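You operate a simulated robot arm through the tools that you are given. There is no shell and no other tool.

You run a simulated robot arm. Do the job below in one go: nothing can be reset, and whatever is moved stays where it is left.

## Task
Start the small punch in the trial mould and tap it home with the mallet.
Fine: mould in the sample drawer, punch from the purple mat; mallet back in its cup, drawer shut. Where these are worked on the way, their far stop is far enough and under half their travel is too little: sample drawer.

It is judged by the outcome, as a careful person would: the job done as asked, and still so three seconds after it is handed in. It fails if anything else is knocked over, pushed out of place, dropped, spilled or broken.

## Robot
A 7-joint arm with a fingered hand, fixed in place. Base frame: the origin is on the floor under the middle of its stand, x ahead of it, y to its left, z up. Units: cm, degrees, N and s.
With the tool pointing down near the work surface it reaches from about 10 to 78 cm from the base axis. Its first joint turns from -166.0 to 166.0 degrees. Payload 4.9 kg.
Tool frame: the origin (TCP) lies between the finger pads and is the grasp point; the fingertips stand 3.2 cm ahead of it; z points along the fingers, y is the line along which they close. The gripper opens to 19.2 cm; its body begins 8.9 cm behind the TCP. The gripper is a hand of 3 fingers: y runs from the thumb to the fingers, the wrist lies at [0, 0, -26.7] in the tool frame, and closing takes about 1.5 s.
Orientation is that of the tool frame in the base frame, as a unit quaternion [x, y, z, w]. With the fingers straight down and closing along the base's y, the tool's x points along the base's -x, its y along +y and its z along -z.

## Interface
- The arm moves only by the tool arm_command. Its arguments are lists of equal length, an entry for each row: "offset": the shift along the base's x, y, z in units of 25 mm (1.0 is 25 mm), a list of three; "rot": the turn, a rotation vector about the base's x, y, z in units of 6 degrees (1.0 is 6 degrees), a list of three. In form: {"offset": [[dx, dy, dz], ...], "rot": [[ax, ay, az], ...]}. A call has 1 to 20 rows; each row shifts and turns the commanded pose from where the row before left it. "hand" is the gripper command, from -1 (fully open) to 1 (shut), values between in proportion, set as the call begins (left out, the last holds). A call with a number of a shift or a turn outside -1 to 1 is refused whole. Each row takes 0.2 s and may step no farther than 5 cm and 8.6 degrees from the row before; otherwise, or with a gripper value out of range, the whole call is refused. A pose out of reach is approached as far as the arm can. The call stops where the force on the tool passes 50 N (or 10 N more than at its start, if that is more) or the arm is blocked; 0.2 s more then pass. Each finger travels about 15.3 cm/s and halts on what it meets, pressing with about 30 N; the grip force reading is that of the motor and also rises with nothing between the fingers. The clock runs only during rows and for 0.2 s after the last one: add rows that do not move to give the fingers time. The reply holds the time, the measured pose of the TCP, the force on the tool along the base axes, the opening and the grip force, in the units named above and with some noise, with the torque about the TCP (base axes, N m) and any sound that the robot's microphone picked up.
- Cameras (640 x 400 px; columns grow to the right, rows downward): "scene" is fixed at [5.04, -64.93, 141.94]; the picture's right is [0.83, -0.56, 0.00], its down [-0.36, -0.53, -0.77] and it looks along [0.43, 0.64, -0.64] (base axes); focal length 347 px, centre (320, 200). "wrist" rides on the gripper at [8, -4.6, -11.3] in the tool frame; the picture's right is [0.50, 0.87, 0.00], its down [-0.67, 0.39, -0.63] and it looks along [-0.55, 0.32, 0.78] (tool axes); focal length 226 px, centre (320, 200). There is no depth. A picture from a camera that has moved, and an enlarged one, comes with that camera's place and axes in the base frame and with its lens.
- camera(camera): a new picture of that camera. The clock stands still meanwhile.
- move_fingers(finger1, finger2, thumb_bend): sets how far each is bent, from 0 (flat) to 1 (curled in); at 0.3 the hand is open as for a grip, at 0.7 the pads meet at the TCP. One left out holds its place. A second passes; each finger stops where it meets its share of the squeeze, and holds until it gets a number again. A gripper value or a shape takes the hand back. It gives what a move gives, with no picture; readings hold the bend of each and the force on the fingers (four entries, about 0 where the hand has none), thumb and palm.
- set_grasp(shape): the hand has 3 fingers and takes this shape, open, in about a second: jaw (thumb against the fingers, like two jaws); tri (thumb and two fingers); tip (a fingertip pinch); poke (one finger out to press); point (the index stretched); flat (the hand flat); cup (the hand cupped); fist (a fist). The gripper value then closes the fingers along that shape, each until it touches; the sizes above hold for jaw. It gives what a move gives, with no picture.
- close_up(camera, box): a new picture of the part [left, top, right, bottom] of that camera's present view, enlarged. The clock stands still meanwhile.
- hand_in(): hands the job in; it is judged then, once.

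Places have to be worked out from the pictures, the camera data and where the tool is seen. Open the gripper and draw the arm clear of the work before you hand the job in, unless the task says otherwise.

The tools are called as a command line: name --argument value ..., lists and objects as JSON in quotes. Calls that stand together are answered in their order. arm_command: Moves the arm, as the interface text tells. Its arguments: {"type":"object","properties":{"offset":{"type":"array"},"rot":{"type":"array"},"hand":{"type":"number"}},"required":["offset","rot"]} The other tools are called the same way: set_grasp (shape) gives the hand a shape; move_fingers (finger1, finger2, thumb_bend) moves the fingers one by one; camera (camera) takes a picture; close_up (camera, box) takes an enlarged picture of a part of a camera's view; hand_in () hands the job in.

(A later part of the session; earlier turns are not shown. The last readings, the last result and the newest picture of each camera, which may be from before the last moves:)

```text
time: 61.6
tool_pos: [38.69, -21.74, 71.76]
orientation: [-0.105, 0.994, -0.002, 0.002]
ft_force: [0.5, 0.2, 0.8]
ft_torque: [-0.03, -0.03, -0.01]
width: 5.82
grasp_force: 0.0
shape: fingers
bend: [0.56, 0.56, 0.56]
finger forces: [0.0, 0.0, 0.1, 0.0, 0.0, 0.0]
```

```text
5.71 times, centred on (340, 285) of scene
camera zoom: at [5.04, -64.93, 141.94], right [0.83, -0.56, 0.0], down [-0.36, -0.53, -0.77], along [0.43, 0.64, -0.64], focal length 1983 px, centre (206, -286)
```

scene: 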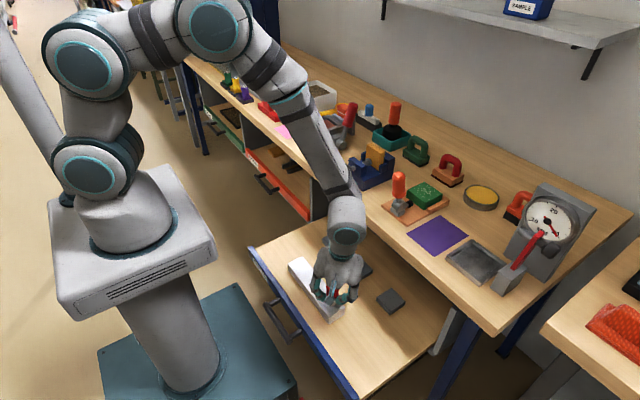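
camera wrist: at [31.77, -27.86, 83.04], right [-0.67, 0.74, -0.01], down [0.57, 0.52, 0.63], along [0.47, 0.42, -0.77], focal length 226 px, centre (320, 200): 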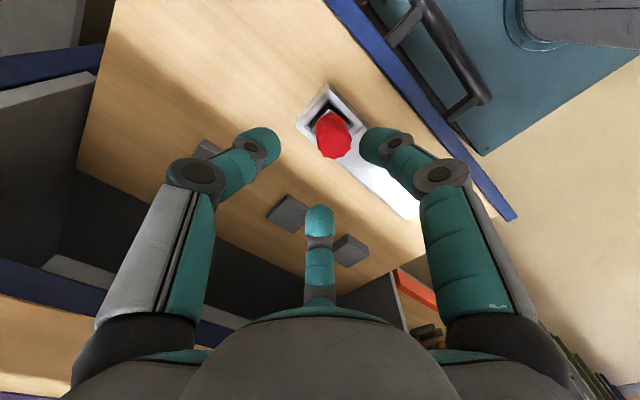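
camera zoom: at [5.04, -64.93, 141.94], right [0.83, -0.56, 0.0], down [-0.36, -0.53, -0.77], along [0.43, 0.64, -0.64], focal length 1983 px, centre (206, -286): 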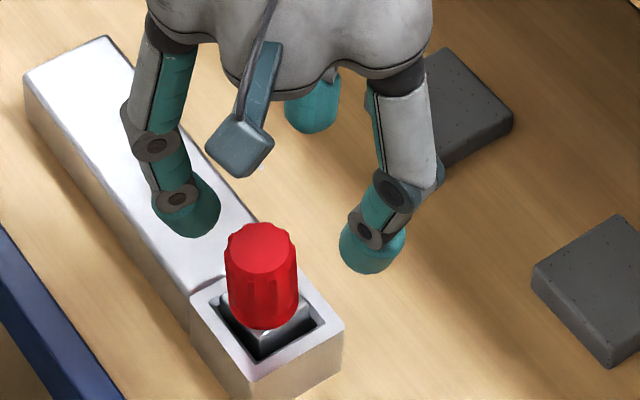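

The punch is standing in the socket on its own. I zoom in to judge how deep and how straight it sits.

close_up --camera "scene" --box '[325, 280, 360, 315]'

close_up --camera "wrist" --box '[285, 75, 375, 175]'

```text
11.43 times, centred on (342, 298) of scene
camera zoom: at [5.04, -64.93, 141.94], right [0.83, -0.56, 0.0], down [-0.36, -0.53, -0.77], along [0.43, 0.64, -0.64], focal length 3967 px, centre (63, -914)
```

zoom: 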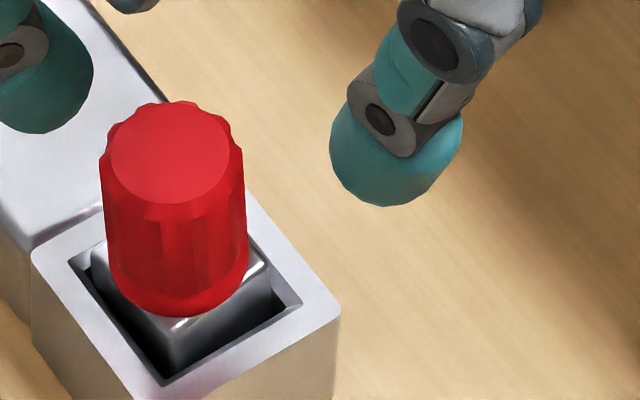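

```text
4.00 times, centred on (330, 125) of wrist
camera zoom: at [31.77, -27.86, 83.04], right [-0.67, 0.74, -0.01], down [0.57, 0.52, 0.63], along [0.47, 0.42, -0.77], focal length 904 px, centre (280, 500)
```

zoom: 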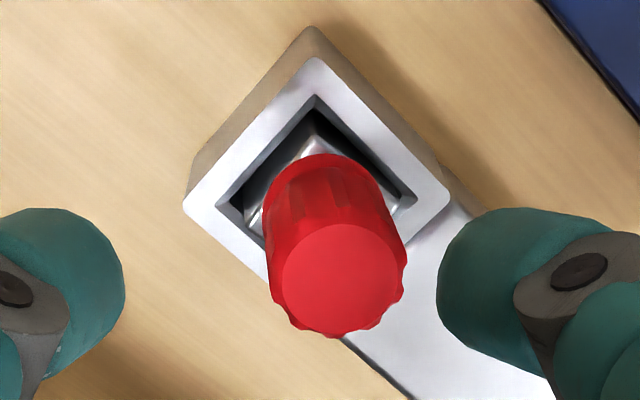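

The punch is started: its block is roughly 1.4 cm into the socket, standing with only a slight lean. Now I rise and move toward the mallet's teal cup to view it from above.

arm_command --offset '[[0, 0, 1], [0, 0, 1], [0, 0, 1], [0, 0, 1], [0, 0, 1], [0, 0, 1], [0, 0, 1], [0, 0, 1], [0, 0, 1], [0, 0, 1], [0, 0, 1], [0, 0, 1], [0, 0, 1], [0, 0, 1], [0.5, 0.5, 1], [0.5, 0.5, 1]]' --rot '[[0, 0, 0], [0, 0, 0], [0, 0, 0], [0, 0, 0], [0, 0, 0], [0, 0, 0], [0, 0, 0], [0, 0, 0], [0, 0, 0], [0, 0, 0], [0, 0, 0], [0, 0, 0], [0, 0, 0], [0, 0, 0], [0, 0, 0], [0, 0, 0]]'

arm_command --offset '[[0.7, 0.7, 0], [0.7, 0.7, 0], [0.7, 0.7, 0], [0.7, 0.7, 0], [0.7, 0.7, 0], [0.7, 0.7, 0], [0.7, 0.7, 0], [0.7, 0.7, 0], [0.7, 0.7, 0], [0.7, 0.7, 0]]' --rot '[[0, 0, 0], [0, 0, 0], [0, 0, 0], [0, 0, 0], [0, 0, 0], [0, 0, 0], [0, 0, 0], [0, 0, 0], [0, 0, 0], [0, 0, 0]]'

camera --camera "wrist"

camera --camera "scene"

```text
time: 65.0
tool_pos: [41.35, -18.86, 111.61]
orientation: [-0.105, 0.995, -0.002, 0.002]
ft_force: [0.5, 0.3, 0.5]
ft_torque: [-0.03, 0.0, 0.01]
width: 5.8
grasp_force: 0.1
shape: fingers
bend: [0.56, 0.56, 0.56]
finger forces: [0.0, 0.0, 0.1, 0.0, 0.0, 0.0]
```

```text
time: 67.2
tool_pos: [58.76, -1.42, 111.72]
orientation: [-0.105, 0.994, -0.002, 0.004]
ft_force: [-0.6, 0.2, -0.5]
ft_torque: [-0.01, 0.03, -0.03]
width: 5.79
grasp_force: 0.0
shape: fingers
bend: [0.56, 0.56, 0.56]
finger forces: [0.0, 0.0, 0.1, 0.0, 0.0, 0.0]
```

```text
taken
camera wrist: at [51.83, -7.56, 123.01], right [-0.67, 0.74, -0.01], down [0.57, 0.52, 0.63], along [0.47, 0.42, -0.77], focal length 226 px, centre (320, 200)
```

wrist: 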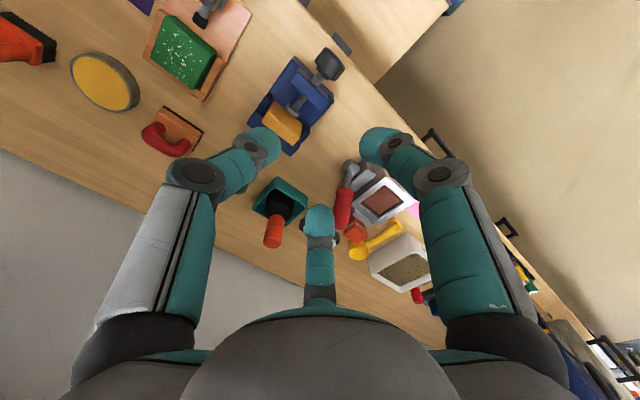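

```text
taken
```

scene: 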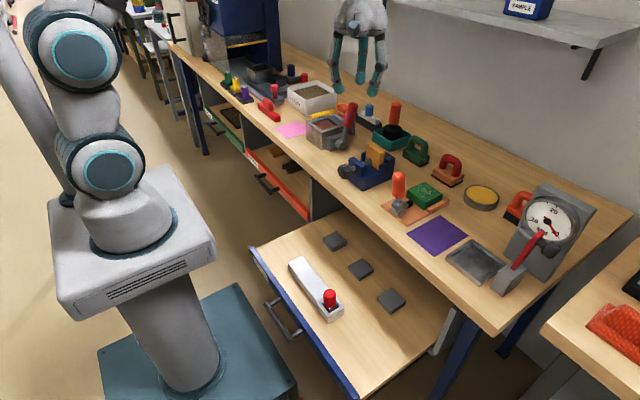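

The scene is clear now. I zoom in on the cup and mallet from both cameras, and on the punch in the mould.

close_up --camera "wrist" --box '[220, 150, 380, 270]'

close_up --camera "scene" --box '[330, 80, 440, 190]'

close_up --camera "scene" --box '[290, 255, 360, 325]'

```text
3.33 times, centred on (300, 210) of wrist
camera zoom: at [51.83, -7.56, 123.01], right [-0.67, 0.74, -0.01], down [0.57, 0.52, 0.63], along [0.47, 0.42, -0.77], focal length 754 px, centre (387, 167)
```

zoom: 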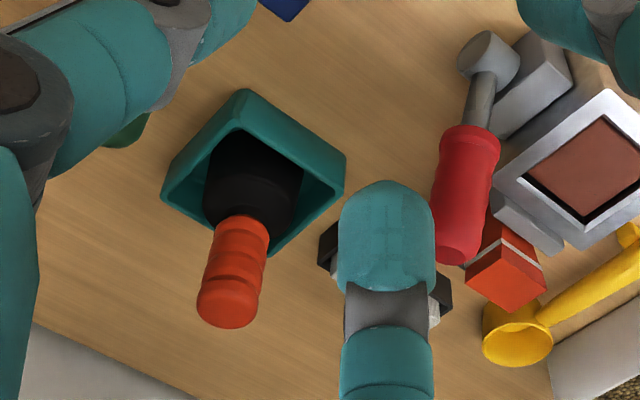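

```text
3.64 times, centred on (385, 135) of scene
camera zoom: at [5.04, -64.93, 141.94], right [0.83, -0.56, 0.0], down [-0.36, -0.53, -0.77], along [0.43, 0.64, -0.64], focal length 1262 px, centre (84, 436)
```

zoom: 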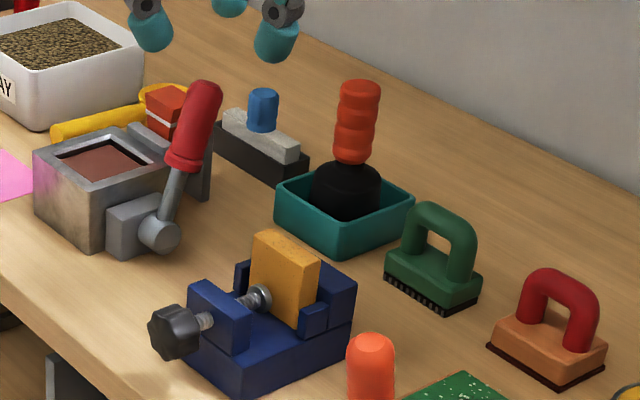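

```text
5.71 times, centred on (325, 290) of scene
camera zoom: at [5.04, -64.93, 141.94], right [0.83, -0.56, 0.0], down [-0.36, -0.53, -0.77], along [0.43, 0.64, -0.64], focal length 1983 px, centre (291, -314)
```

zoom: 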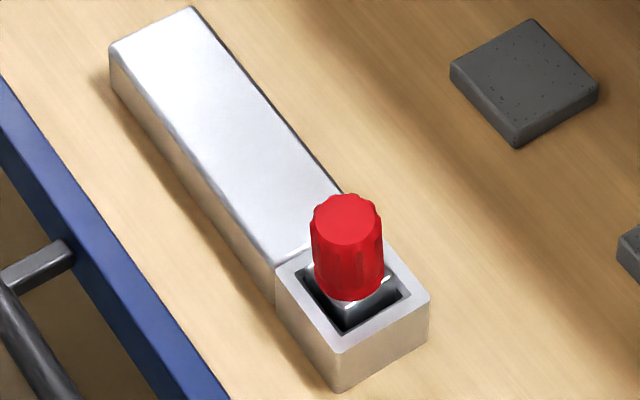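

The mallet handle stands nearly vertical: top ≈(83.9, 8.6, 93.7), joining the black head near z≈87, about 3.6 cm thick. It is beyond vertical reach, so I turn the hand to −30° yaw and tilt it 20° outward here first.

arm_command --offset '[[0, 0, 0], [0, 0, 0], [0, 0, 0], [0, 0, 0], [0, 0, 0], [0, 0, 0], [0, 0, 0], [0, 0.4, 0], [0, 0.4, 0], [0, 0.4, 0], [0, 0.4, 0], [0, 0.4, 0], [0, 0.4, 0]]' --rot '[[0, 0, -1], [0, 0, -1], [0, 0, -1], [0, 0, -1], [0, 0, -1], [0, 0, -1], [0, 0, -1], [0, -0.83, 0], [0, -0.83, 0], [0, -0.83, 0], [0, -0.83, 0], [0, 0, 0], [0, 0, 0]]'

camera --camera "wrist"

camera --camera "scene"

```text
time: 70.0
tool_pos: [58.66, 4.62, 111.75]
orientation: [0.254, 0.951, 0.042, 0.169]
ft_force: [-0.2, 0.3, -0.8]
ft_torque: [-0.02, 0.0, 0.0]
width: 5.82
grasp_force: 0.0
shape: fingers
bend: [0.56, 0.56, 0.56]
finger forces: [0.0, 0.1, 0.0, 0.1, 0.0, 0.0]
```

```text
taken
camera wrist: at [46.16, 4.68, 119.18], right [0.0, 1.0, -0.01], down [0.51, 0.0, 0.86], along [0.86, 0.0, -0.51], focal length 226 px, centre (320, 200)
```

wrist: 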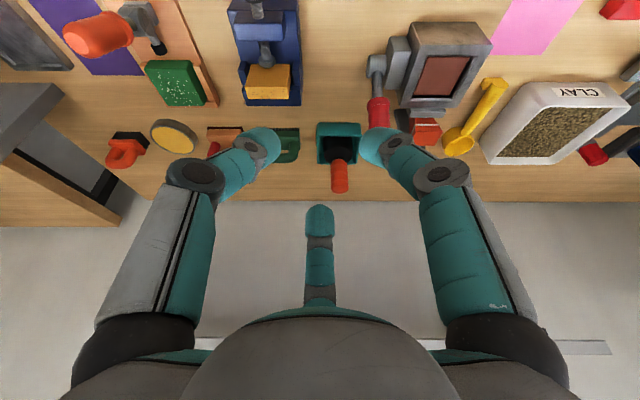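

```text
taken
```

scene: 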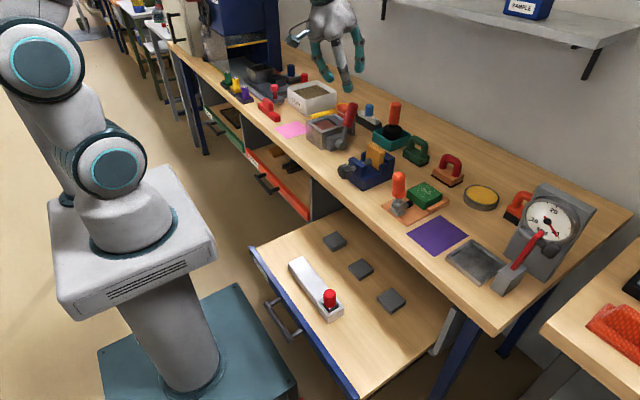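

The shelf's front edge works out at x≈92, z≈121, clear of where the wrist will be. I zoom in on the mallet from this angle.

close_up --camera "wrist" --box '[270, 90, 410, 210]'

```text
3.33 times, centred on (340, 150) of wrist
camera zoom: at [46.16, 4.68, 119.18], right [0.0, 1.0, -0.01], down [0.51, 0.0, 0.86], along [0.86, 0.0, -0.51], focal length 754 px, centre (253, 367)
```

zoom: 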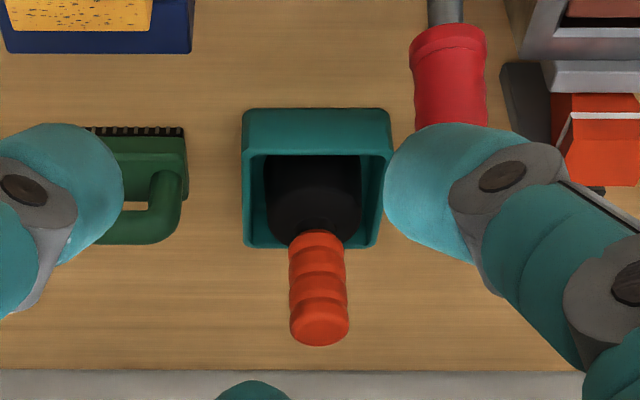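

The handle axis is at about (83.8, 8.65). I open the fingers a bit and move to a standoff 10 cm back along the tilted tool axis.

move_fingers --finger1 0.5 --finger2 0.5 --thumb_bend 0.5

arm_command --offset '[[0.87, 0.161, 0], [0.87, 0.161, 0], [0.87, 0.161, 0], [0.87, 0.161, 0], [0.87, 0.161, -0.6], [0.87, 0.161, -0.6], [0.87, 0.161, -0.7], [0.87, 0.161, -0.7], [0.87, 0.161, -0.7], [0.87, 0.161, -0.84]]' --rot '[[0, 0, 0], [0, 0, 0], [0, 0, 0], [0, 0, 0], [0, 0, 0], [0, 0, 0], [0, 0, 0], [0, 0, 0], [0, 0, 0], [0, 0, 0]]'

camera --camera "wrist"

camera --camera "scene"

```text
time: 71.0
tool_pos: [58.71, 4.66, 111.84]
orientation: [0.255, 0.951, 0.043, 0.168]
ft_force: [0.6, 0.1, -0.2]
ft_torque: [-0.03, 0.01, 0.02]
width: 8.38
grasp_force: 0.2
shape: fingers
bend: [0.5, 0.5, 0.5]
finger forces: [0.1, 0.0, 0.1, 0.0, 0.1, 0.1]
```

```text
time: 73.2
tool_pos: [80.34, 8.76, 101.63]
orientation: [0.254, 0.951, 0.042, 0.169]
ft_force: [-0.5, 0.3, 1.0]
ft_torque: [0.02, 0.06, -0.03]
width: 8.37
grasp_force: 0.1
shape: fingers
bend: [0.5, 0.5, 0.5]
finger forces: [0.0, 0.1, 0.1, 0.0, 0.0, 0.1]
```

```text
taken
camera wrist: at [67.87, 8.73, 109.14], right [0.0, 1.0, -0.01], down [0.51, 0.0, 0.86], along [0.86, 0.0, -0.51], focal length 226 px, centre (320, 200)
```

wrist: 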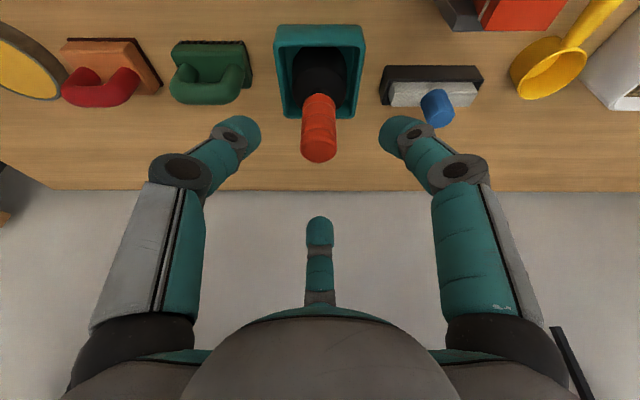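

```text
taken
```

scene: 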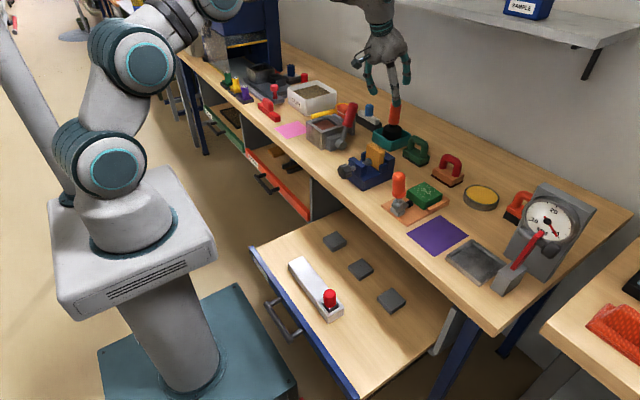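

Centred on the handle (column 319). I reduce the tilt to 14° to hold the mallet straighter, then descend along the tool axis around the handle.

arm_command --offset '[[0.21, 0, 0], [0.21, 0, 0], [0, 0, 0]]' --rot '[[0, 0.5, 0], [0, 0.5, 0], [0, 0, 0]]'

arm_command --offset '[[0.097, 0, -0.388], [0.097, 0, -0.388], [0.097, 0, -0.388], [0.097, 0, -0.388], [0.097, 0, -0.388], [0.097, 0, -0.388]]' --rot '[[0, 0, 0], [0, 0, 0], [0, 0, 0], [0, 0, 0], [0, 0, 0], [0, 0, 0]]'

camera --camera "wrist"

close_up --camera "scene" --box '[340, 20, 450, 160]'

```text
time: 74.0
tool_pos: [81.53, 8.73, 101.45]
orientation: [0.256, 0.959, 0.029, 0.119]
ft_force: [0.0, 0.2, -0.7]
ft_torque: [0.02, 0.01, 0.01]
width: 8.38
grasp_force: 0.0
shape: fingers
bend: [0.5, 0.5, 0.5]
finger forces: [0.0, 0.1, 0.0, 0.0, 0.0, 0.1]
```

```text
time: 75.4
tool_pos: [82.94, 8.48, 95.65]
orientation: [0.257, 0.959, 0.029, 0.119]
ft_force: [0.2, 0.7, -0.3]
ft_torque: [0.01, 0.0, 0.0]
width: 8.39
grasp_force: 0.1
shape: fingers
bend: [0.5, 0.5, 0.5]
finger forces: [0.0, 0.0, 0.0, 0.1, 0.0, 0.0]
```

```text
taken
camera wrist: at [71.31, 8.58, 104.35], right [0.0, 1.0, -0.01], down [0.6, 0.0, 0.8], along [0.8, 0.0, -0.6], focal length 226 px, centre (320, 200)
```

wrist: 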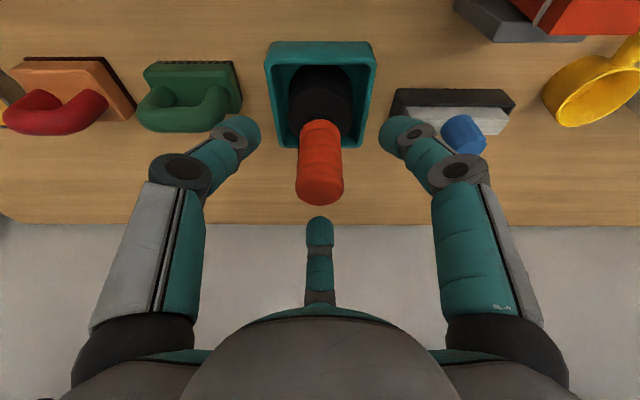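

```text
2.86 times, centred on (395, 90) of scene
camera zoom: at [5.04, -64.93, 141.94], right [0.83, -0.56, 0.0], down [-0.36, -0.53, -0.77], along [0.43, 0.64, -0.64], focal length 992 px, centre (106, 514)
```

zoom: 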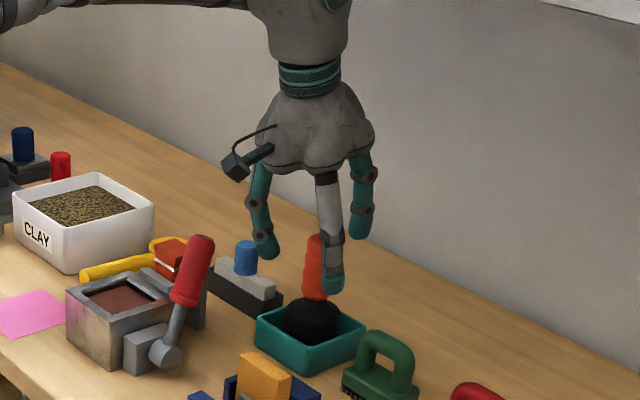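

All clear. I descend the remaining 3.6 cm so the finger pads surround the middle of the handle.

arm_command --offset '[[0.105, 0.01, -0.365], [0.105, 0.01, -0.365], [0.105, 0.01, -0.365], [0.105, 0.01, -0.365]]' --rot '[[0, 0, 0], [0, 0, 0], [0, 0, 0], [0, 0, 0]]'

camera --camera "wrist"

close_up --camera "scene" --box '[360, 60, 440, 160]'

```text
time: 76.4
tool_pos: [84.01, 8.76, 91.9]
orientation: [0.257, 0.959, 0.03, 0.119]
ft_force: [0.0, 1.2, 0.3]
ft_torque: [0.01, 0.01, 0.0]
width: 8.39
grasp_force: 0.2
shape: fingers
bend: [0.5, 0.5, 0.5]
finger forces: [0.0, 0.0, 0.1, 0.0, 0.0, 0.0]
```

```text
taken
camera wrist: at [72.35, 8.72, 100.64], right [0.0, 1.0, -0.01], down [0.6, 0.0, 0.8], along [0.8, 0.0, -0.6], focal length 226 px, centre (320, 200)
```

wrist: 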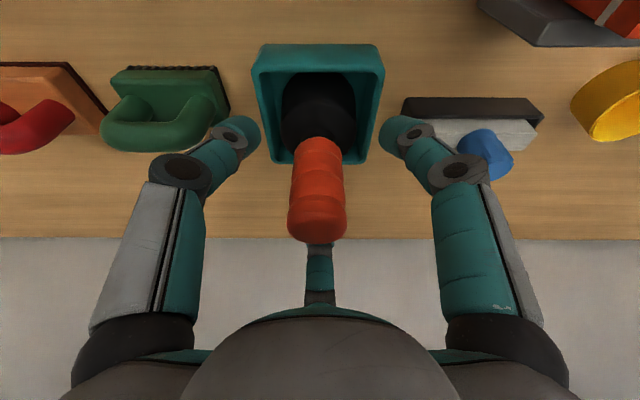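

```text
4.00 times, centred on (400, 110) of scene
camera zoom: at [5.04, -64.93, 141.94], right [0.83, -0.56, 0.0], down [-0.36, -0.53, -0.77], along [0.43, 0.64, -0.64], focal length 1388 px, centre (0, 560)
```

zoom: 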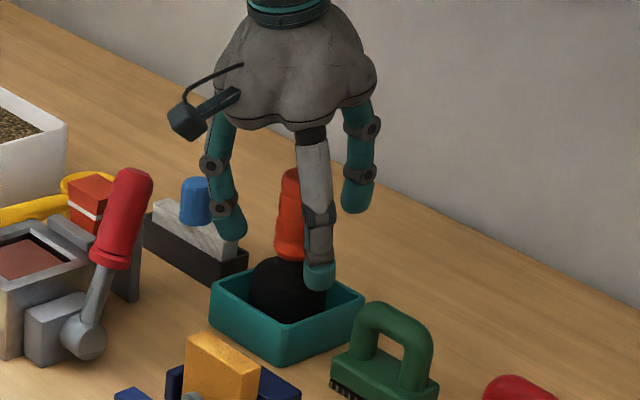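

No contact so far. I raise slightly so the fingertips clear the black head, then close: thumb to a limited bend as a stop, the two fingers squeezing against it, to keep the mallet straight.

arm_command --offset '[[-0.02, -0.04, 0.16], [0, 0, 0]]' --rot '[[0, 0, 0], [0, 0, 0]]'

move_fingers --finger1 0.6 --finger2 0.6 --thumb_bend 0.6

move_fingers --finger1 0.75 --finger2 0.75 --thumb_bend 0.65

camera --camera "wrist"

close_up --camera "scene" --box '[360, 60, 440, 160]'

```text
time: 77.0
tool_pos: [84.08, 8.59, 92.46]
orientation: [0.257, 0.959, 0.029, 0.12]
ft_force: [0.4, 0.5, 0.1]
ft_torque: [-0.02, 0.0, 0.02]
width: 8.41
grasp_force: 0.0
shape: fingers
bend: [0.5, 0.5, 0.5]
finger forces: [0.0, 0.1, 0.0, 0.1, 0.0, 0.0]
```

```text
time: 78.0
tool_pos: [83.96, 8.48, 92.36]
orientation: [0.257, 0.959, 0.029, 0.119]
ft_force: [0.0, 0.2, 0.8]
ft_torque: [0.0, -0.02, -0.02]
width: 4.27
grasp_force: 0.1
shape: fingers
bend: [0.6, 0.6, 0.6]
finger forces: [0.0, 0.0, 0.0, 0.0, 0.0, 0.1]
```

```text
time: 79.0
tool_pos: [84.06, 8.51, 92.41]
orientation: [0.256, 0.959, 0.03, 0.119]
ft_force: [-0.3, 0.6, -0.8]
ft_torque: [-0.01, 0.16, 0.02]
width: 3.3
grasp_force: 14.2
shape: fingers
bend: [0.63, 0.66, 0.62]
finger forces: [10.1, 9.5, 0.0, 0.0, 8.1, 0.1]
```

```text
taken
camera wrist: at [72.3, 8.59, 101.1], right [0.0, 1.0, -0.01], down [0.6, 0.0, 0.8], along [0.8, 0.0, -0.6], focal length 226 px, centre (320, 200)
```

wrist: 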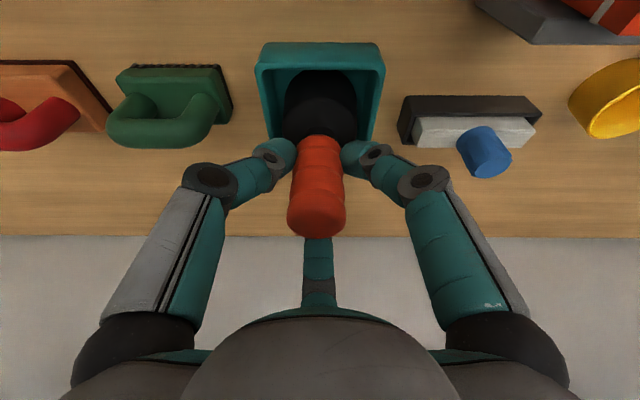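

```text
4.00 times, centred on (400, 110) of scene
camera zoom: at [5.04, -64.93, 141.94], right [0.83, -0.56, 0.0], down [-0.36, -0.53, -0.77], along [0.43, 0.64, -0.64], focal length 1388 px, centre (0, 560)
```

zoom: 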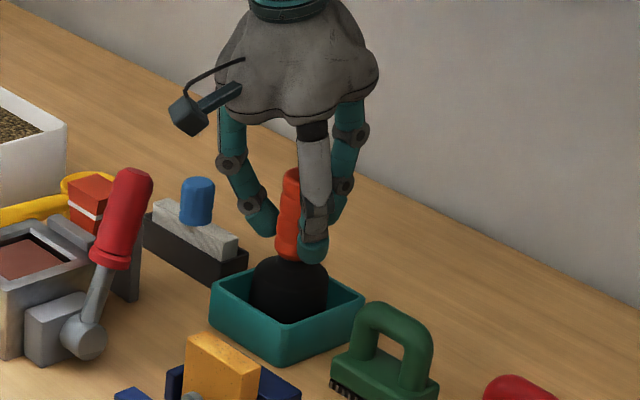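

A balanced grip (≈8–10 N per finger). I lift the mallet 2 cm straight up to check weight and hold.

arm_command --offset '[[0, 0, 0.2], [0, 0, 0.2], [0, 0, 0.2], [0, 0, 0.2]]' --rot '[[0, 0, 0], [0, 0, 0], [0, 0, 0], [0, 0, 0]]'

camera --camera "wrist"

close_up --camera "scene" --box '[360, 60, 440, 160]'

```text
time: 80.0
tool_pos: [83.82, 8.35, 94.46]
orientation: [0.256, 0.959, 0.03, 0.119]
ft_force: [-0.1, 0.4, -4.2]
ft_torque: [0.01, 0.01, 0.02]
width: 3.31
grasp_force: 12.3
shape: fingers
bend: [0.63, 0.66, 0.62]
finger forces: [8.8, 8.5, 0.1, 0.0, 7.2, 0.0]
```

```text
taken
camera wrist: at [72.24, 8.48, 103.06], right [0.0, 1.0, -0.01], down [0.6, 0.0, 0.8], along [0.8, 0.0, -0.6], focal length 226 px, centre (320, 200)
```

wrist: 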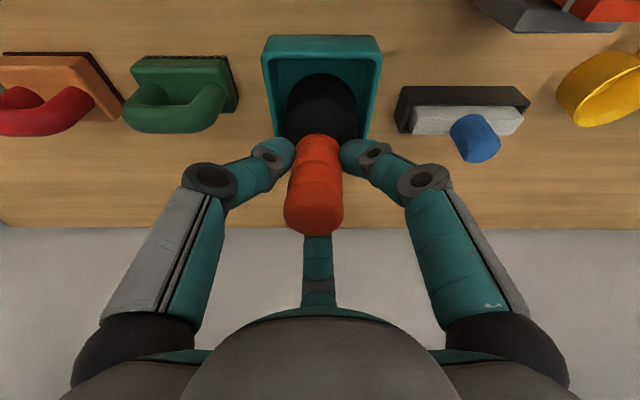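

```text
4.00 times, centred on (400, 110) of scene
camera zoom: at [5.04, -64.93, 141.94], right [0.83, -0.56, 0.0], down [-0.36, -0.53, -0.77], along [0.43, 0.64, -0.64], focal length 1388 px, centre (0, 560)
```

zoom: 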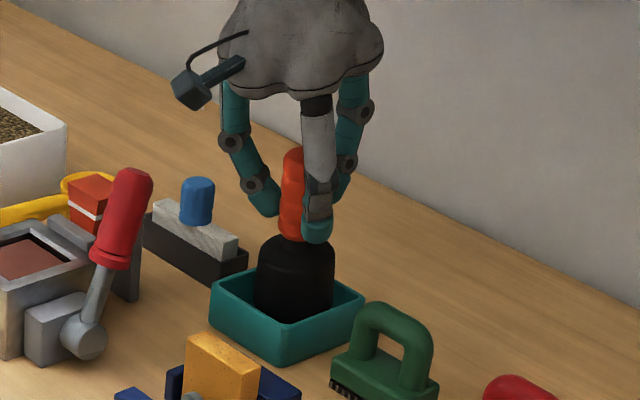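

The mallet weighs about 4 N and holds. I tighten the grip while it is still partly inside its cup.

move_fingers --finger1 0.8 --finger2 0.8 --thumb_bend 0.75

close_up --camera "wrist" --box '[230, 20, 410, 250]'

close_up --camera "scene" --box '[360, 60, 440, 160]'

```text
time: 81.0
tool_pos: [83.91, 8.42, 94.28]
orientation: [0.256, 0.959, 0.028, 0.119]
ft_force: [-0.1, -0.1, -3.6]
ft_torque: [0.01, 0.03, -0.01]
width: 3.27
grasp_force: 21.5
shape: fingers
bend: [0.62, 0.66, 0.65]
finger forces: [13.0, 12.8, 0.0, 0.0, 16.7, 0.1]
```

```text
1.74 times, centred on (320, 135) of wrist
camera zoom: at [72.24, 8.49, 103.06], right [0.0, 1.0, -0.01], down [0.6, 0.0, 0.8], along [0.8, 0.0, -0.6], focal length 393 px, centre (320, 313)
```

zoom: 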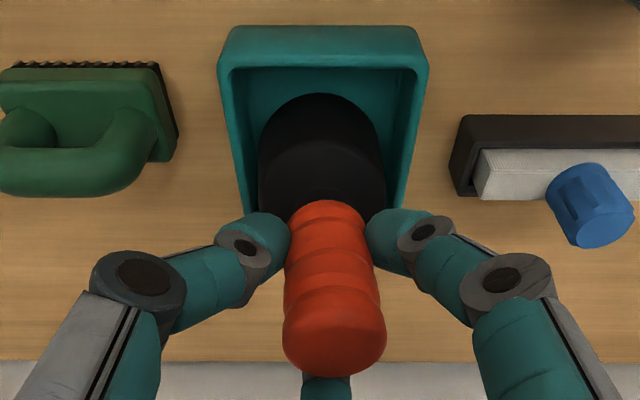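

```text
4.00 times, centred on (400, 110) of scene
camera zoom: at [5.04, -64.93, 141.94], right [0.83, -0.56, 0.0], down [-0.36, -0.53, -0.77], along [0.43, 0.64, -0.64], focal length 1388 px, centre (0, 560)
```

zoom: 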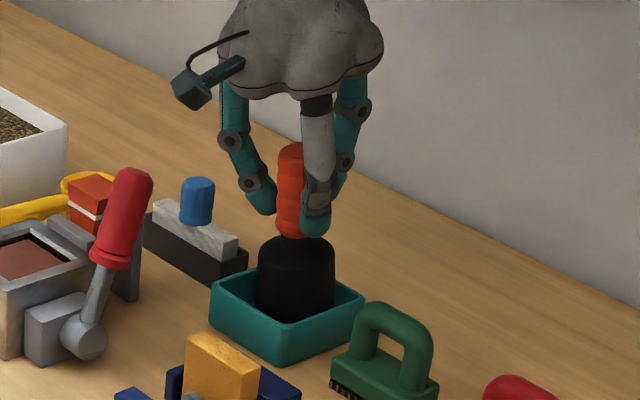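

The grip is firm (13–17 N each). I lift the mallet out of the cup, up and back, to travel height.

arm_command --offset '[[0, 0, 0.5], [0, 0, 0.7], [0, 0, 0.8], [-0.1, 0, 0.8], [-0.4, 0, 0.7], [-0.5, 0, 0.7], [-0.5, 0, 0.7], [-0.5, 0, 0.7], [-0.5, 0, 0.6]]' --rot '[[0, 0, 0], [0, 0, 0], [0, 0, 0], [0, 0, 0], [0, 0, 0], [0, 0, 0], [0, 0, 0], [0, 0, 0], [0, 0, 0]]'

camera --camera "wrist"

camera --camera "scene"

```text
time: 83.0
tool_pos: [77.87, 8.57, 109.81]
orientation: [0.257, 0.959, 0.028, 0.117]
ft_force: [0.2, -0.3, -5.0]
ft_torque: [-0.01, 0.03, -0.01]
width: 3.25
grasp_force: 21.1
shape: fingers
bend: [0.62, 0.66, 0.65]
finger forces: [13.2, 12.5, 0.1, 0.0, 16.6, 0.0]
```

```text
taken
camera wrist: at [66.08, 8.65, 118.51], right [0.0, 1.0, -0.01], down [0.6, 0.0, 0.8], along [0.8, 0.0, -0.6], focal length 226 px, centre (320, 200)
```

wrist: 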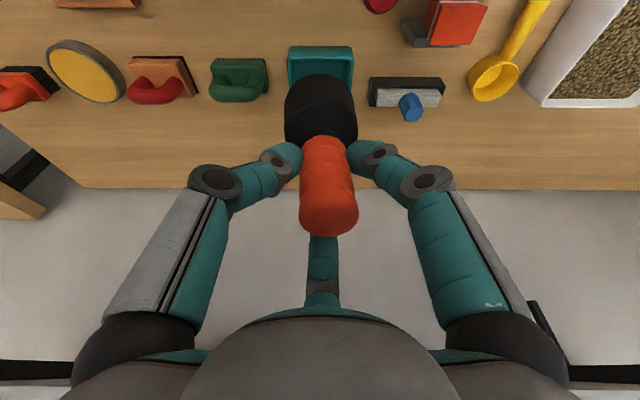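

```text
taken
```

scene: 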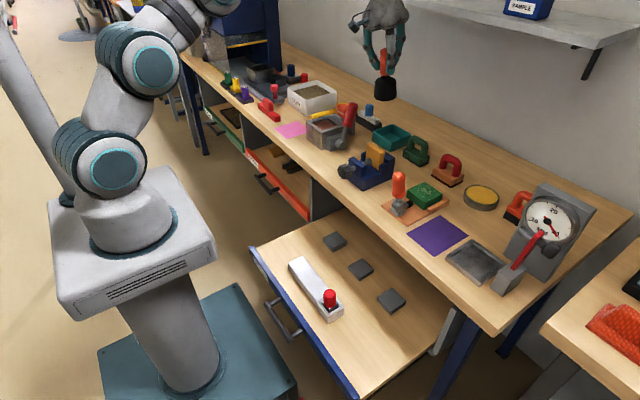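

The mallet is out and the cup empty. I zoom in for the mallet's attitude in the hand and the cup's exact geometry for the return.

close_up --camera "scene" --box '[340, 30, 420, 120]'

close_up --camera "wrist" --box '[260, 30, 400, 250]'

close_up --camera "scene" --box '[350, 110, 430, 180]'

```text
4.44 times, centred on (380, 75) of scene
camera zoom: at [5.04, -64.93, 141.94], right [0.83, -0.56, 0.0], down [-0.36, -0.53, -0.77], along [0.43, 0.64, -0.64], focal length 1543 px, centre (53, 756)
```

zoom: 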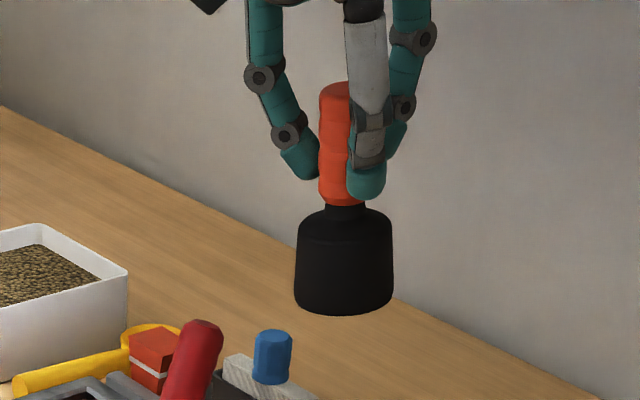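

```text
1.82 times, centred on (330, 140) of wrist
camera zoom: at [66.08, 8.65, 118.51], right [0.0, 1.0, -0.01], down [0.6, 0.0, 0.8], along [0.8, 0.0, -0.6], focal length 411 px, centre (302, 309)
```

zoom: 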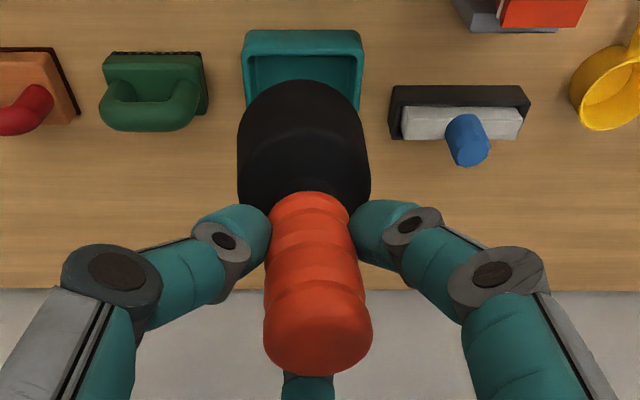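

```text
5.71 times, centred on (390, 145) of scene
camera zoom: at [5.04, -64.93, 141.94], right [0.83, -0.56, 0.0], down [-0.36, -0.53, -0.77], along [0.43, 0.64, -0.64], focal length 1983 px, centre (-80, 514)
```

zoom: 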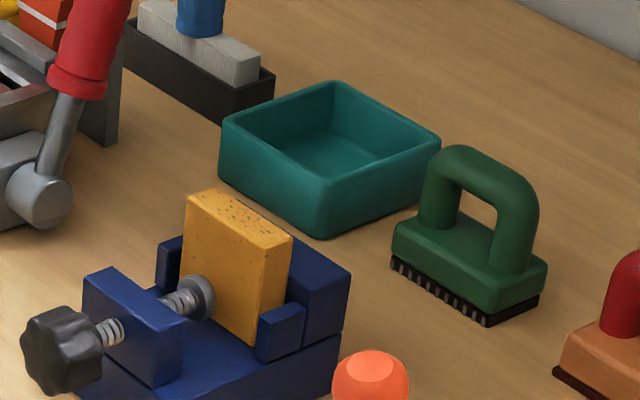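

The mallet leans ≈9° with the hand's tilt (bottom toward +x), bottom face ≈11.6 cm below the TCP, head ≈6.7 cm wide. I rotate the tool to bring the mallet vertical and carry it at height to above the punch.

arm_command --offset '[[-0.95, -0.74, 0], [-0.95, -0.74, 0], [-0.95, -0.74, 0], [-0.95, -0.74, 0], [-0.95, -0.74, 0], [-0.95, -0.74, 0], [-0.95, -0.74, 0], [-0.95, -0.74, 0], [-0.95, -0.74, 0], [-0.95, -0.74, 0], [-0.95, -0.74, 0], [-0.95, -0.74, 0], [-0.95, -0.74, 0], [-0.95, -0.74, 0], [-0.95, -0.74, 0], [-0.95, -0.74, 0]]' --rot '[[0.09, 0.36, 0], [0.09, 0.36, 0], [0.09, 0.36, 0], [0.08, 0.37, 0], [0, 0, 0], [0, 0, 0], [0, 0, 0], [0, 0, 0], [0, 0, 0], [0, 0, 0], [0, 0, 0], [0, 0, 0], [0, 0, 0], [0, 0, 0], [0, 0, 0], [0, 0, 0]]'

camera --camera "wrist"

camera --camera "scene"

close_up --camera "scene" --box '[290, 100, 390, 210]'

```text
time: 86.4
tool_pos: [39.64, -20.91, 109.81]
orientation: [0.259, 0.965, 0.027, 0.041]
ft_force: [0.4, 0.1, -4.7]
ft_torque: [-0.02, 0.0, -0.01]
width: 3.21
grasp_force: 20.4
shape: fingers
bend: [0.62, 0.66, 0.65]
finger forces: [13.0, 12.1, 0.0, 0.1, 16.7, 0.0]
```

```text
taken
camera wrist: at [29.47, -21.27, 120.13], right [0.0, 1.0, 0.03], down [0.71, -0.02, 0.7], along [0.7, 0.02, -0.71], focal length 226 px, centre (320, 200)
```

wrist: 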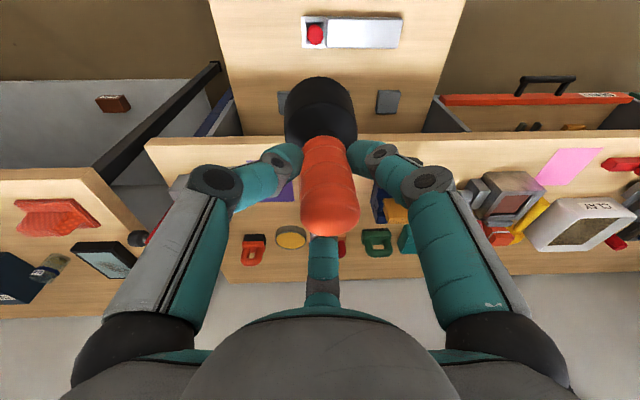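

```text
taken
```

scene: 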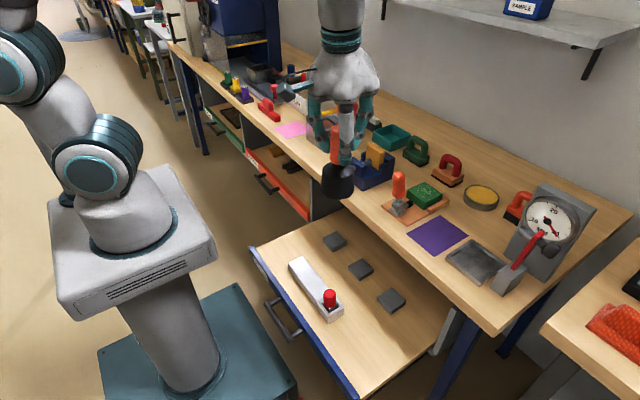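

```text
3.64 times, centred on (340, 155) of scene
camera zoom: at [5.04, -64.93, 141.94], right [0.83, -0.56, 0.0], down [-0.36, -0.53, -0.77], along [0.43, 0.64, -0.64], focal length 1262 px, centre (247, 364)
```

zoom: 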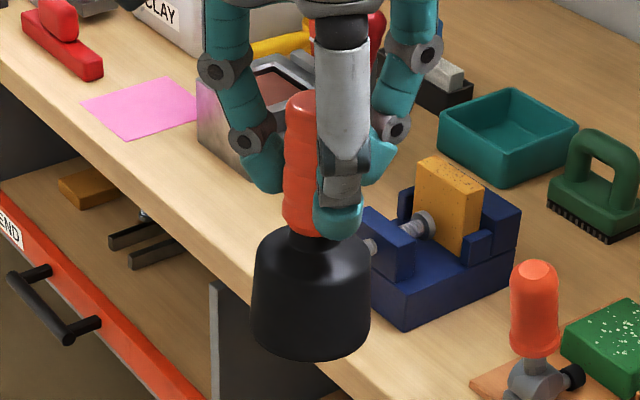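

The mallet is now vertical, its axis about (39.3, −20.6). I lower it over the punch, shifting −0.5 cm in x, to roughly 3.5 cm above the cap.

arm_command --offset '[[-0.02, 0, -0.8], [-0.02, 0, -0.8], [-0.02, 0, -0.8], [-0.02, 0, -0.8], [-0.02, 0, -0.8], [-0.02, 0, -0.8], [-0.02, 0, -0.8], [-0.02, 0, -0.8], [-0.02, 0, -0.8], [-0.02, 0, -0.8], [0, 0, -0.8], [0, 0, -0.8], [0, 0, -0.8], [0, 0, -0.8], [0, 0, -0.8], [0, 0, -0.8]]' --rot '[[0, 0, 0], [0, 0, 0], [0, 0, 0], [0, 0, 0], [0, 0, 0], [0, 0, 0], [0, 0, 0], [0, 0, 0], [0, 0, 0], [0, 0, 0], [0, 0, 0], [0, 0, 0], [0, 0, 0], [0, 0, 0], [0, 0, 0], [0, 0, 0]]'

close_up --camera "wrist" --box '[230, 30, 410, 230]'

close_up --camera "scene" --box '[285, 215, 385, 325]'

```text
time: 89.8
tool_pos: [39.21, -21.06, 78.0]
orientation: [0.26, 0.964, 0.026, 0.04]
ft_force: [0.3, 0.2, -4.3]
ft_torque: [-0.05, -0.01, 0.01]
width: 3.24
grasp_force: 21.1
shape: fingers
bend: [0.62, 0.66, 0.65]
finger forces: [13.0, 11.9, 0.1, 0.1, 16.4, 0.0]
```

```text
2.00 times, centred on (320, 130) of wrist
camera zoom: at [28.89, -21.39, 88.33], right [0.0, 1.0, 0.03], down [0.71, -0.02, 0.7], along [0.7, 0.02, -0.71], focal length 452 px, centre (320, 340)
```

zoom: 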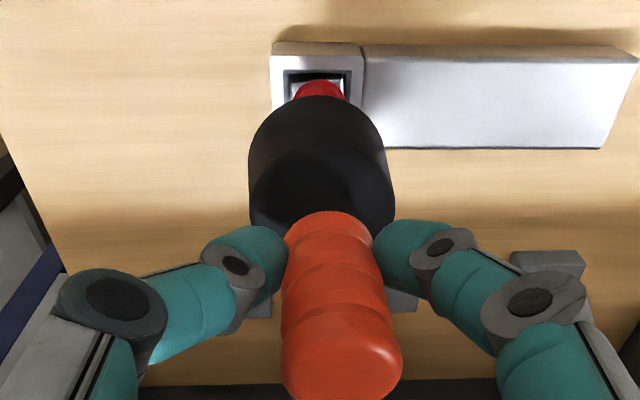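

```text
3.64 times, centred on (335, 270) of scene
camera zoom: at [5.04, -64.93, 141.94], right [0.83, -0.56, 0.0], down [-0.36, -0.53, -0.77], along [0.43, 0.64, -0.64], focal length 1262 px, centre (266, -54)
```

zoom: 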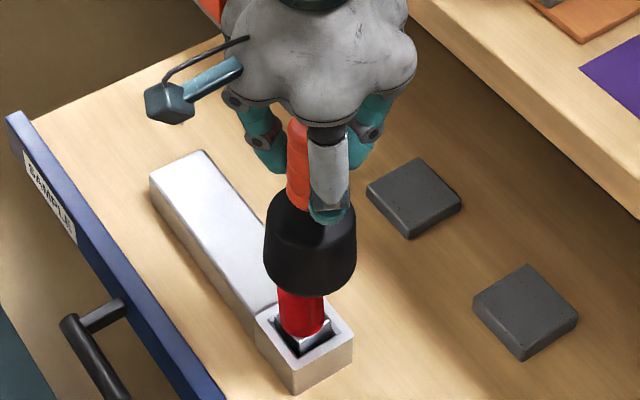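

The head is squarely over the cap. I make a first tap: two quick down rows, expecting contact near TCP z≈74, then back up.

arm_command --offset '[[0, 0.1, -0.8], [0, 0, -1], [0, 0, 0.8], [0, 0, 0.8]]' --rot '[[0, 0, 0], [0, 0, 0], [0, 0, 0], [0, 0, 0]]'

close_up --camera "scene" --box '[285, 215, 385, 325]'

```text
time: 90.8
tool_pos: [38.98, -20.72, 77.46]
orientation: [0.26, 0.964, 0.028, 0.041]
ft_force: [-0.4, 0.9, -4.4]
ft_torque: [-0.02, -0.01, 0.01]
width: 3.24
grasp_force: 21.2
shape: fingers
bend: [0.62, 0.66, 0.66]
finger forces: [13.2, 12.3, 0.0, 0.1, 16.6, 0.0]
```

```text
3.64 times, centred on (335, 270) of scene
camera zoom: at [5.04, -64.93, 141.94], right [0.83, -0.56, 0.0], down [-0.36, -0.53, -0.77], along [0.43, 0.64, -0.64], focal length 1262 px, centre (266, -54)
```

zoom: 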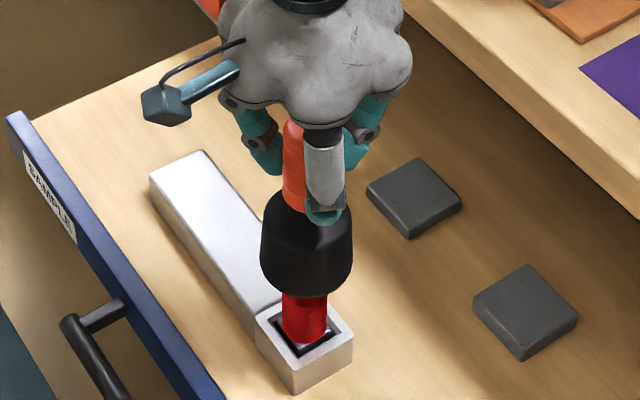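

The punch looks deeper already. I zoom in to see how far the block has gone.

close_up --camera "scene" --box '[315, 280, 365, 325]'

close_up --camera "wrist" --box '[270, 40, 370, 140]'

```text
8.89 times, centred on (340, 302) of scene
camera zoom: at [5.04, -64.93, 141.94], right [0.83, -0.56, 0.0], down [-0.36, -0.53, -0.77], along [0.43, 0.64, -0.64], focal length 3085 px, centre (142, -711)
```

zoom: 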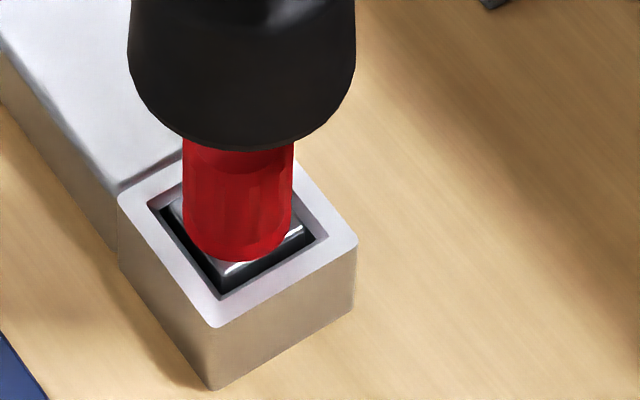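

```text
4.00 times, centred on (320, 90) of wrist
camera zoom: at [28.86, -21.05, 87.87], right [0.0, 1.0, 0.03], down [0.71, -0.02, 0.7], along [0.7, 0.02, -0.71], focal length 904 px, centre (320, 640)
```

zoom: 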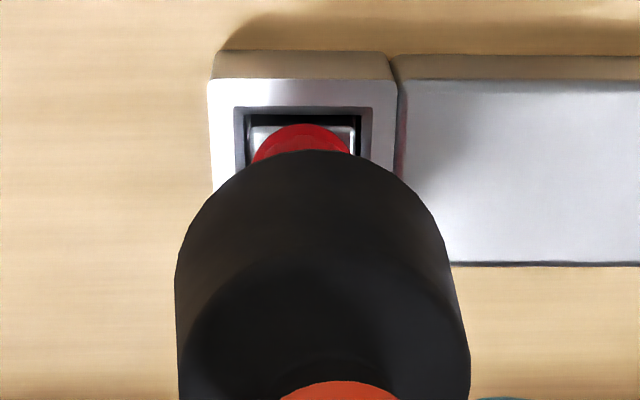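

Tap one drove it ~1 cm; the block's top is now only slightly above the mould rim. A second, slightly deeper tap.

arm_command --offset '[[0, 0, -1], [0, 0, -1], [0, 0, 0.8], [0, 0, 0.8]]' --rot '[[0, 0, 0], [0, 0, 0], [0, 0, 0], [0, 0, 0]]'

close_up --camera "scene" --box '[315, 280, 365, 325]'

close_up --camera "wrist" --box '[230, 30, 410, 230]'

```text
time: 91.8
tool_pos: [39.1, -20.69, 76.29]
orientation: [0.26, 0.964, 0.028, 0.04]
ft_force: [-1.3, 0.4, -4.8]
ft_torque: [-0.06, -0.01, 0.0]
width: 3.29
grasp_force: 20.3
shape: fingers
bend: [0.61, 0.66, 0.68]
finger forces: [13.9, 9.8, 0.0, 0.0, 16.7, 0.0]
```

```text
8.89 times, centred on (340, 302) of scene
camera zoom: at [5.04, -64.93, 141.94], right [0.83, -0.56, 0.0], down [-0.36, -0.53, -0.77], along [0.43, 0.64, -0.64], focal length 3085 px, centre (142, -711)
```

zoom: 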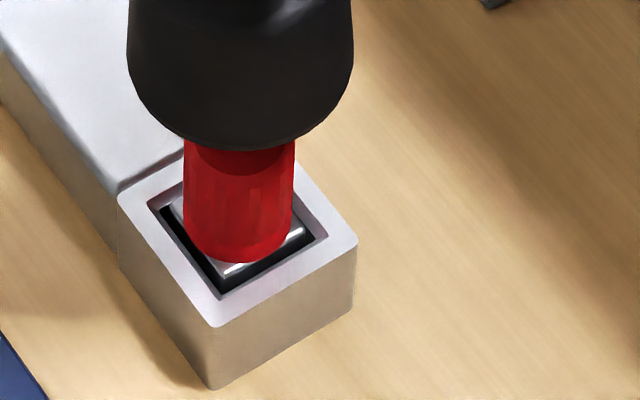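

```text
2.00 times, centred on (320, 130) of wrist
camera zoom: at [28.88, -20.98, 86.8], right [0.0, 1.0, 0.03], down [0.71, -0.02, 0.7], along [0.7, 0.02, -0.71], focal length 452 px, centre (320, 340)
```

zoom: 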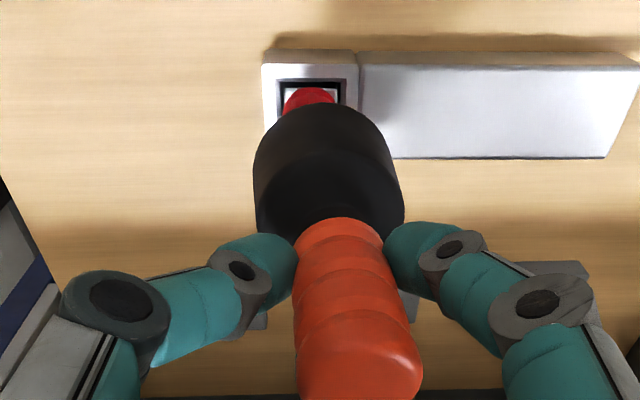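

The second tap slid the mallet up in my grip rather than moving the punch, so it may be home. I lift and move aside (+y) to inspect the punch properly.

arm_command --offset '[[0, 0, 0.8], [0, 0, 0.8], [0, 0, 0.8], [0, 0.9, 0], [0, 0.9, 0], [0, 0.9, 0], [0, 0.9, 0], [0, 0.9, 0], [0, 0.9, 0]]' --rot '[[0, 0, 0], [0, 0, 0], [0, 0, 0], [0, 0, 0], [0, 0, 0], [0, 0, 0], [0, 0, 0], [0, 0, 0], [0, 0, 0]]'

camera --camera "wrist"

close_up --camera "scene" --box '[315, 275, 360, 325]'

close_up --camera "scene" --box '[240, 160, 400, 330]'

```text
time: 93.8
tool_pos: [39.1, -7.46, 82.59]
orientation: [0.26, 0.964, 0.027, 0.041]
ft_force: [-0.3, -0.4, -4.6]
ft_torque: [-0.03, 0.01, -0.02]
width: 3.32
grasp_force: 20.1
shape: fingers
bend: [0.61, 0.66, 0.68]
finger forces: [14.0, 9.5, 0.1, 0.0, 16.6, 0.0]
```

```text
taken
camera wrist: at [28.9, -7.71, 92.85], right [0.0, 1.0, 0.03], down [0.71, -0.02, 0.7], along [0.7, 0.02, -0.71], focal length 226 px, centre (320, 200)
```

wrist: 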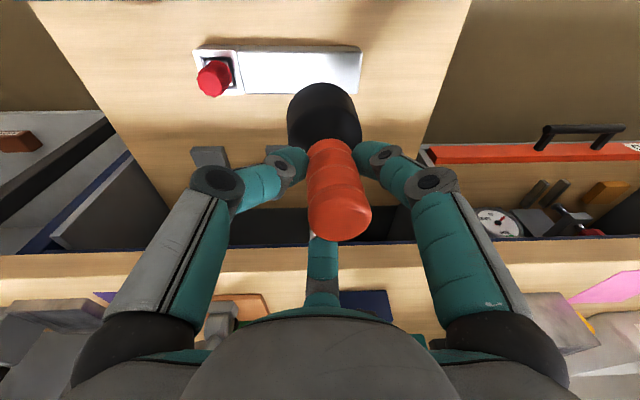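

```text
8.00 times, centred on (338, 300) of scene
camera zoom: at [5.04, -64.93, 141.94], right [0.83, -0.56, 0.0], down [-0.36, -0.53, -0.77], along [0.43, 0.64, -0.64], focal length 2777 px, centre (180, -600)
```

zoom: 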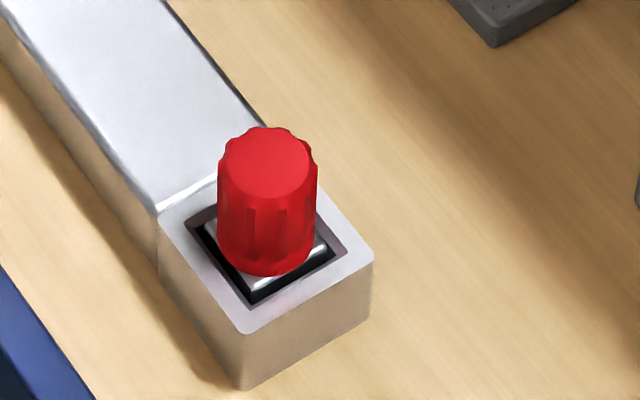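

```text
2.35 times, centred on (320, 245) of scene
camera zoom: at [5.04, -64.93, 141.94], right [0.83, -0.56, 0.0], down [-0.36, -0.53, -0.77], along [0.43, 0.64, -0.64], focal length 817 px, centre (320, 94)
```

zoom: 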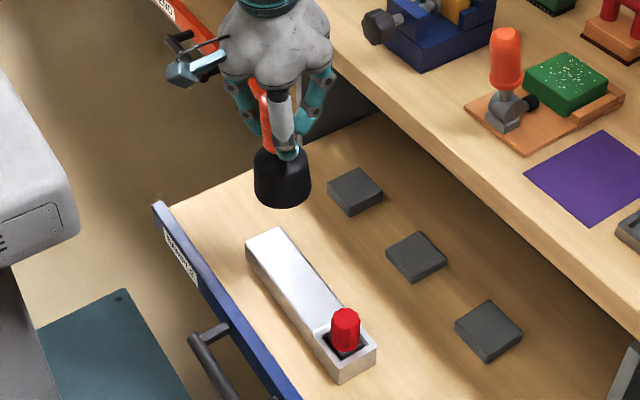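

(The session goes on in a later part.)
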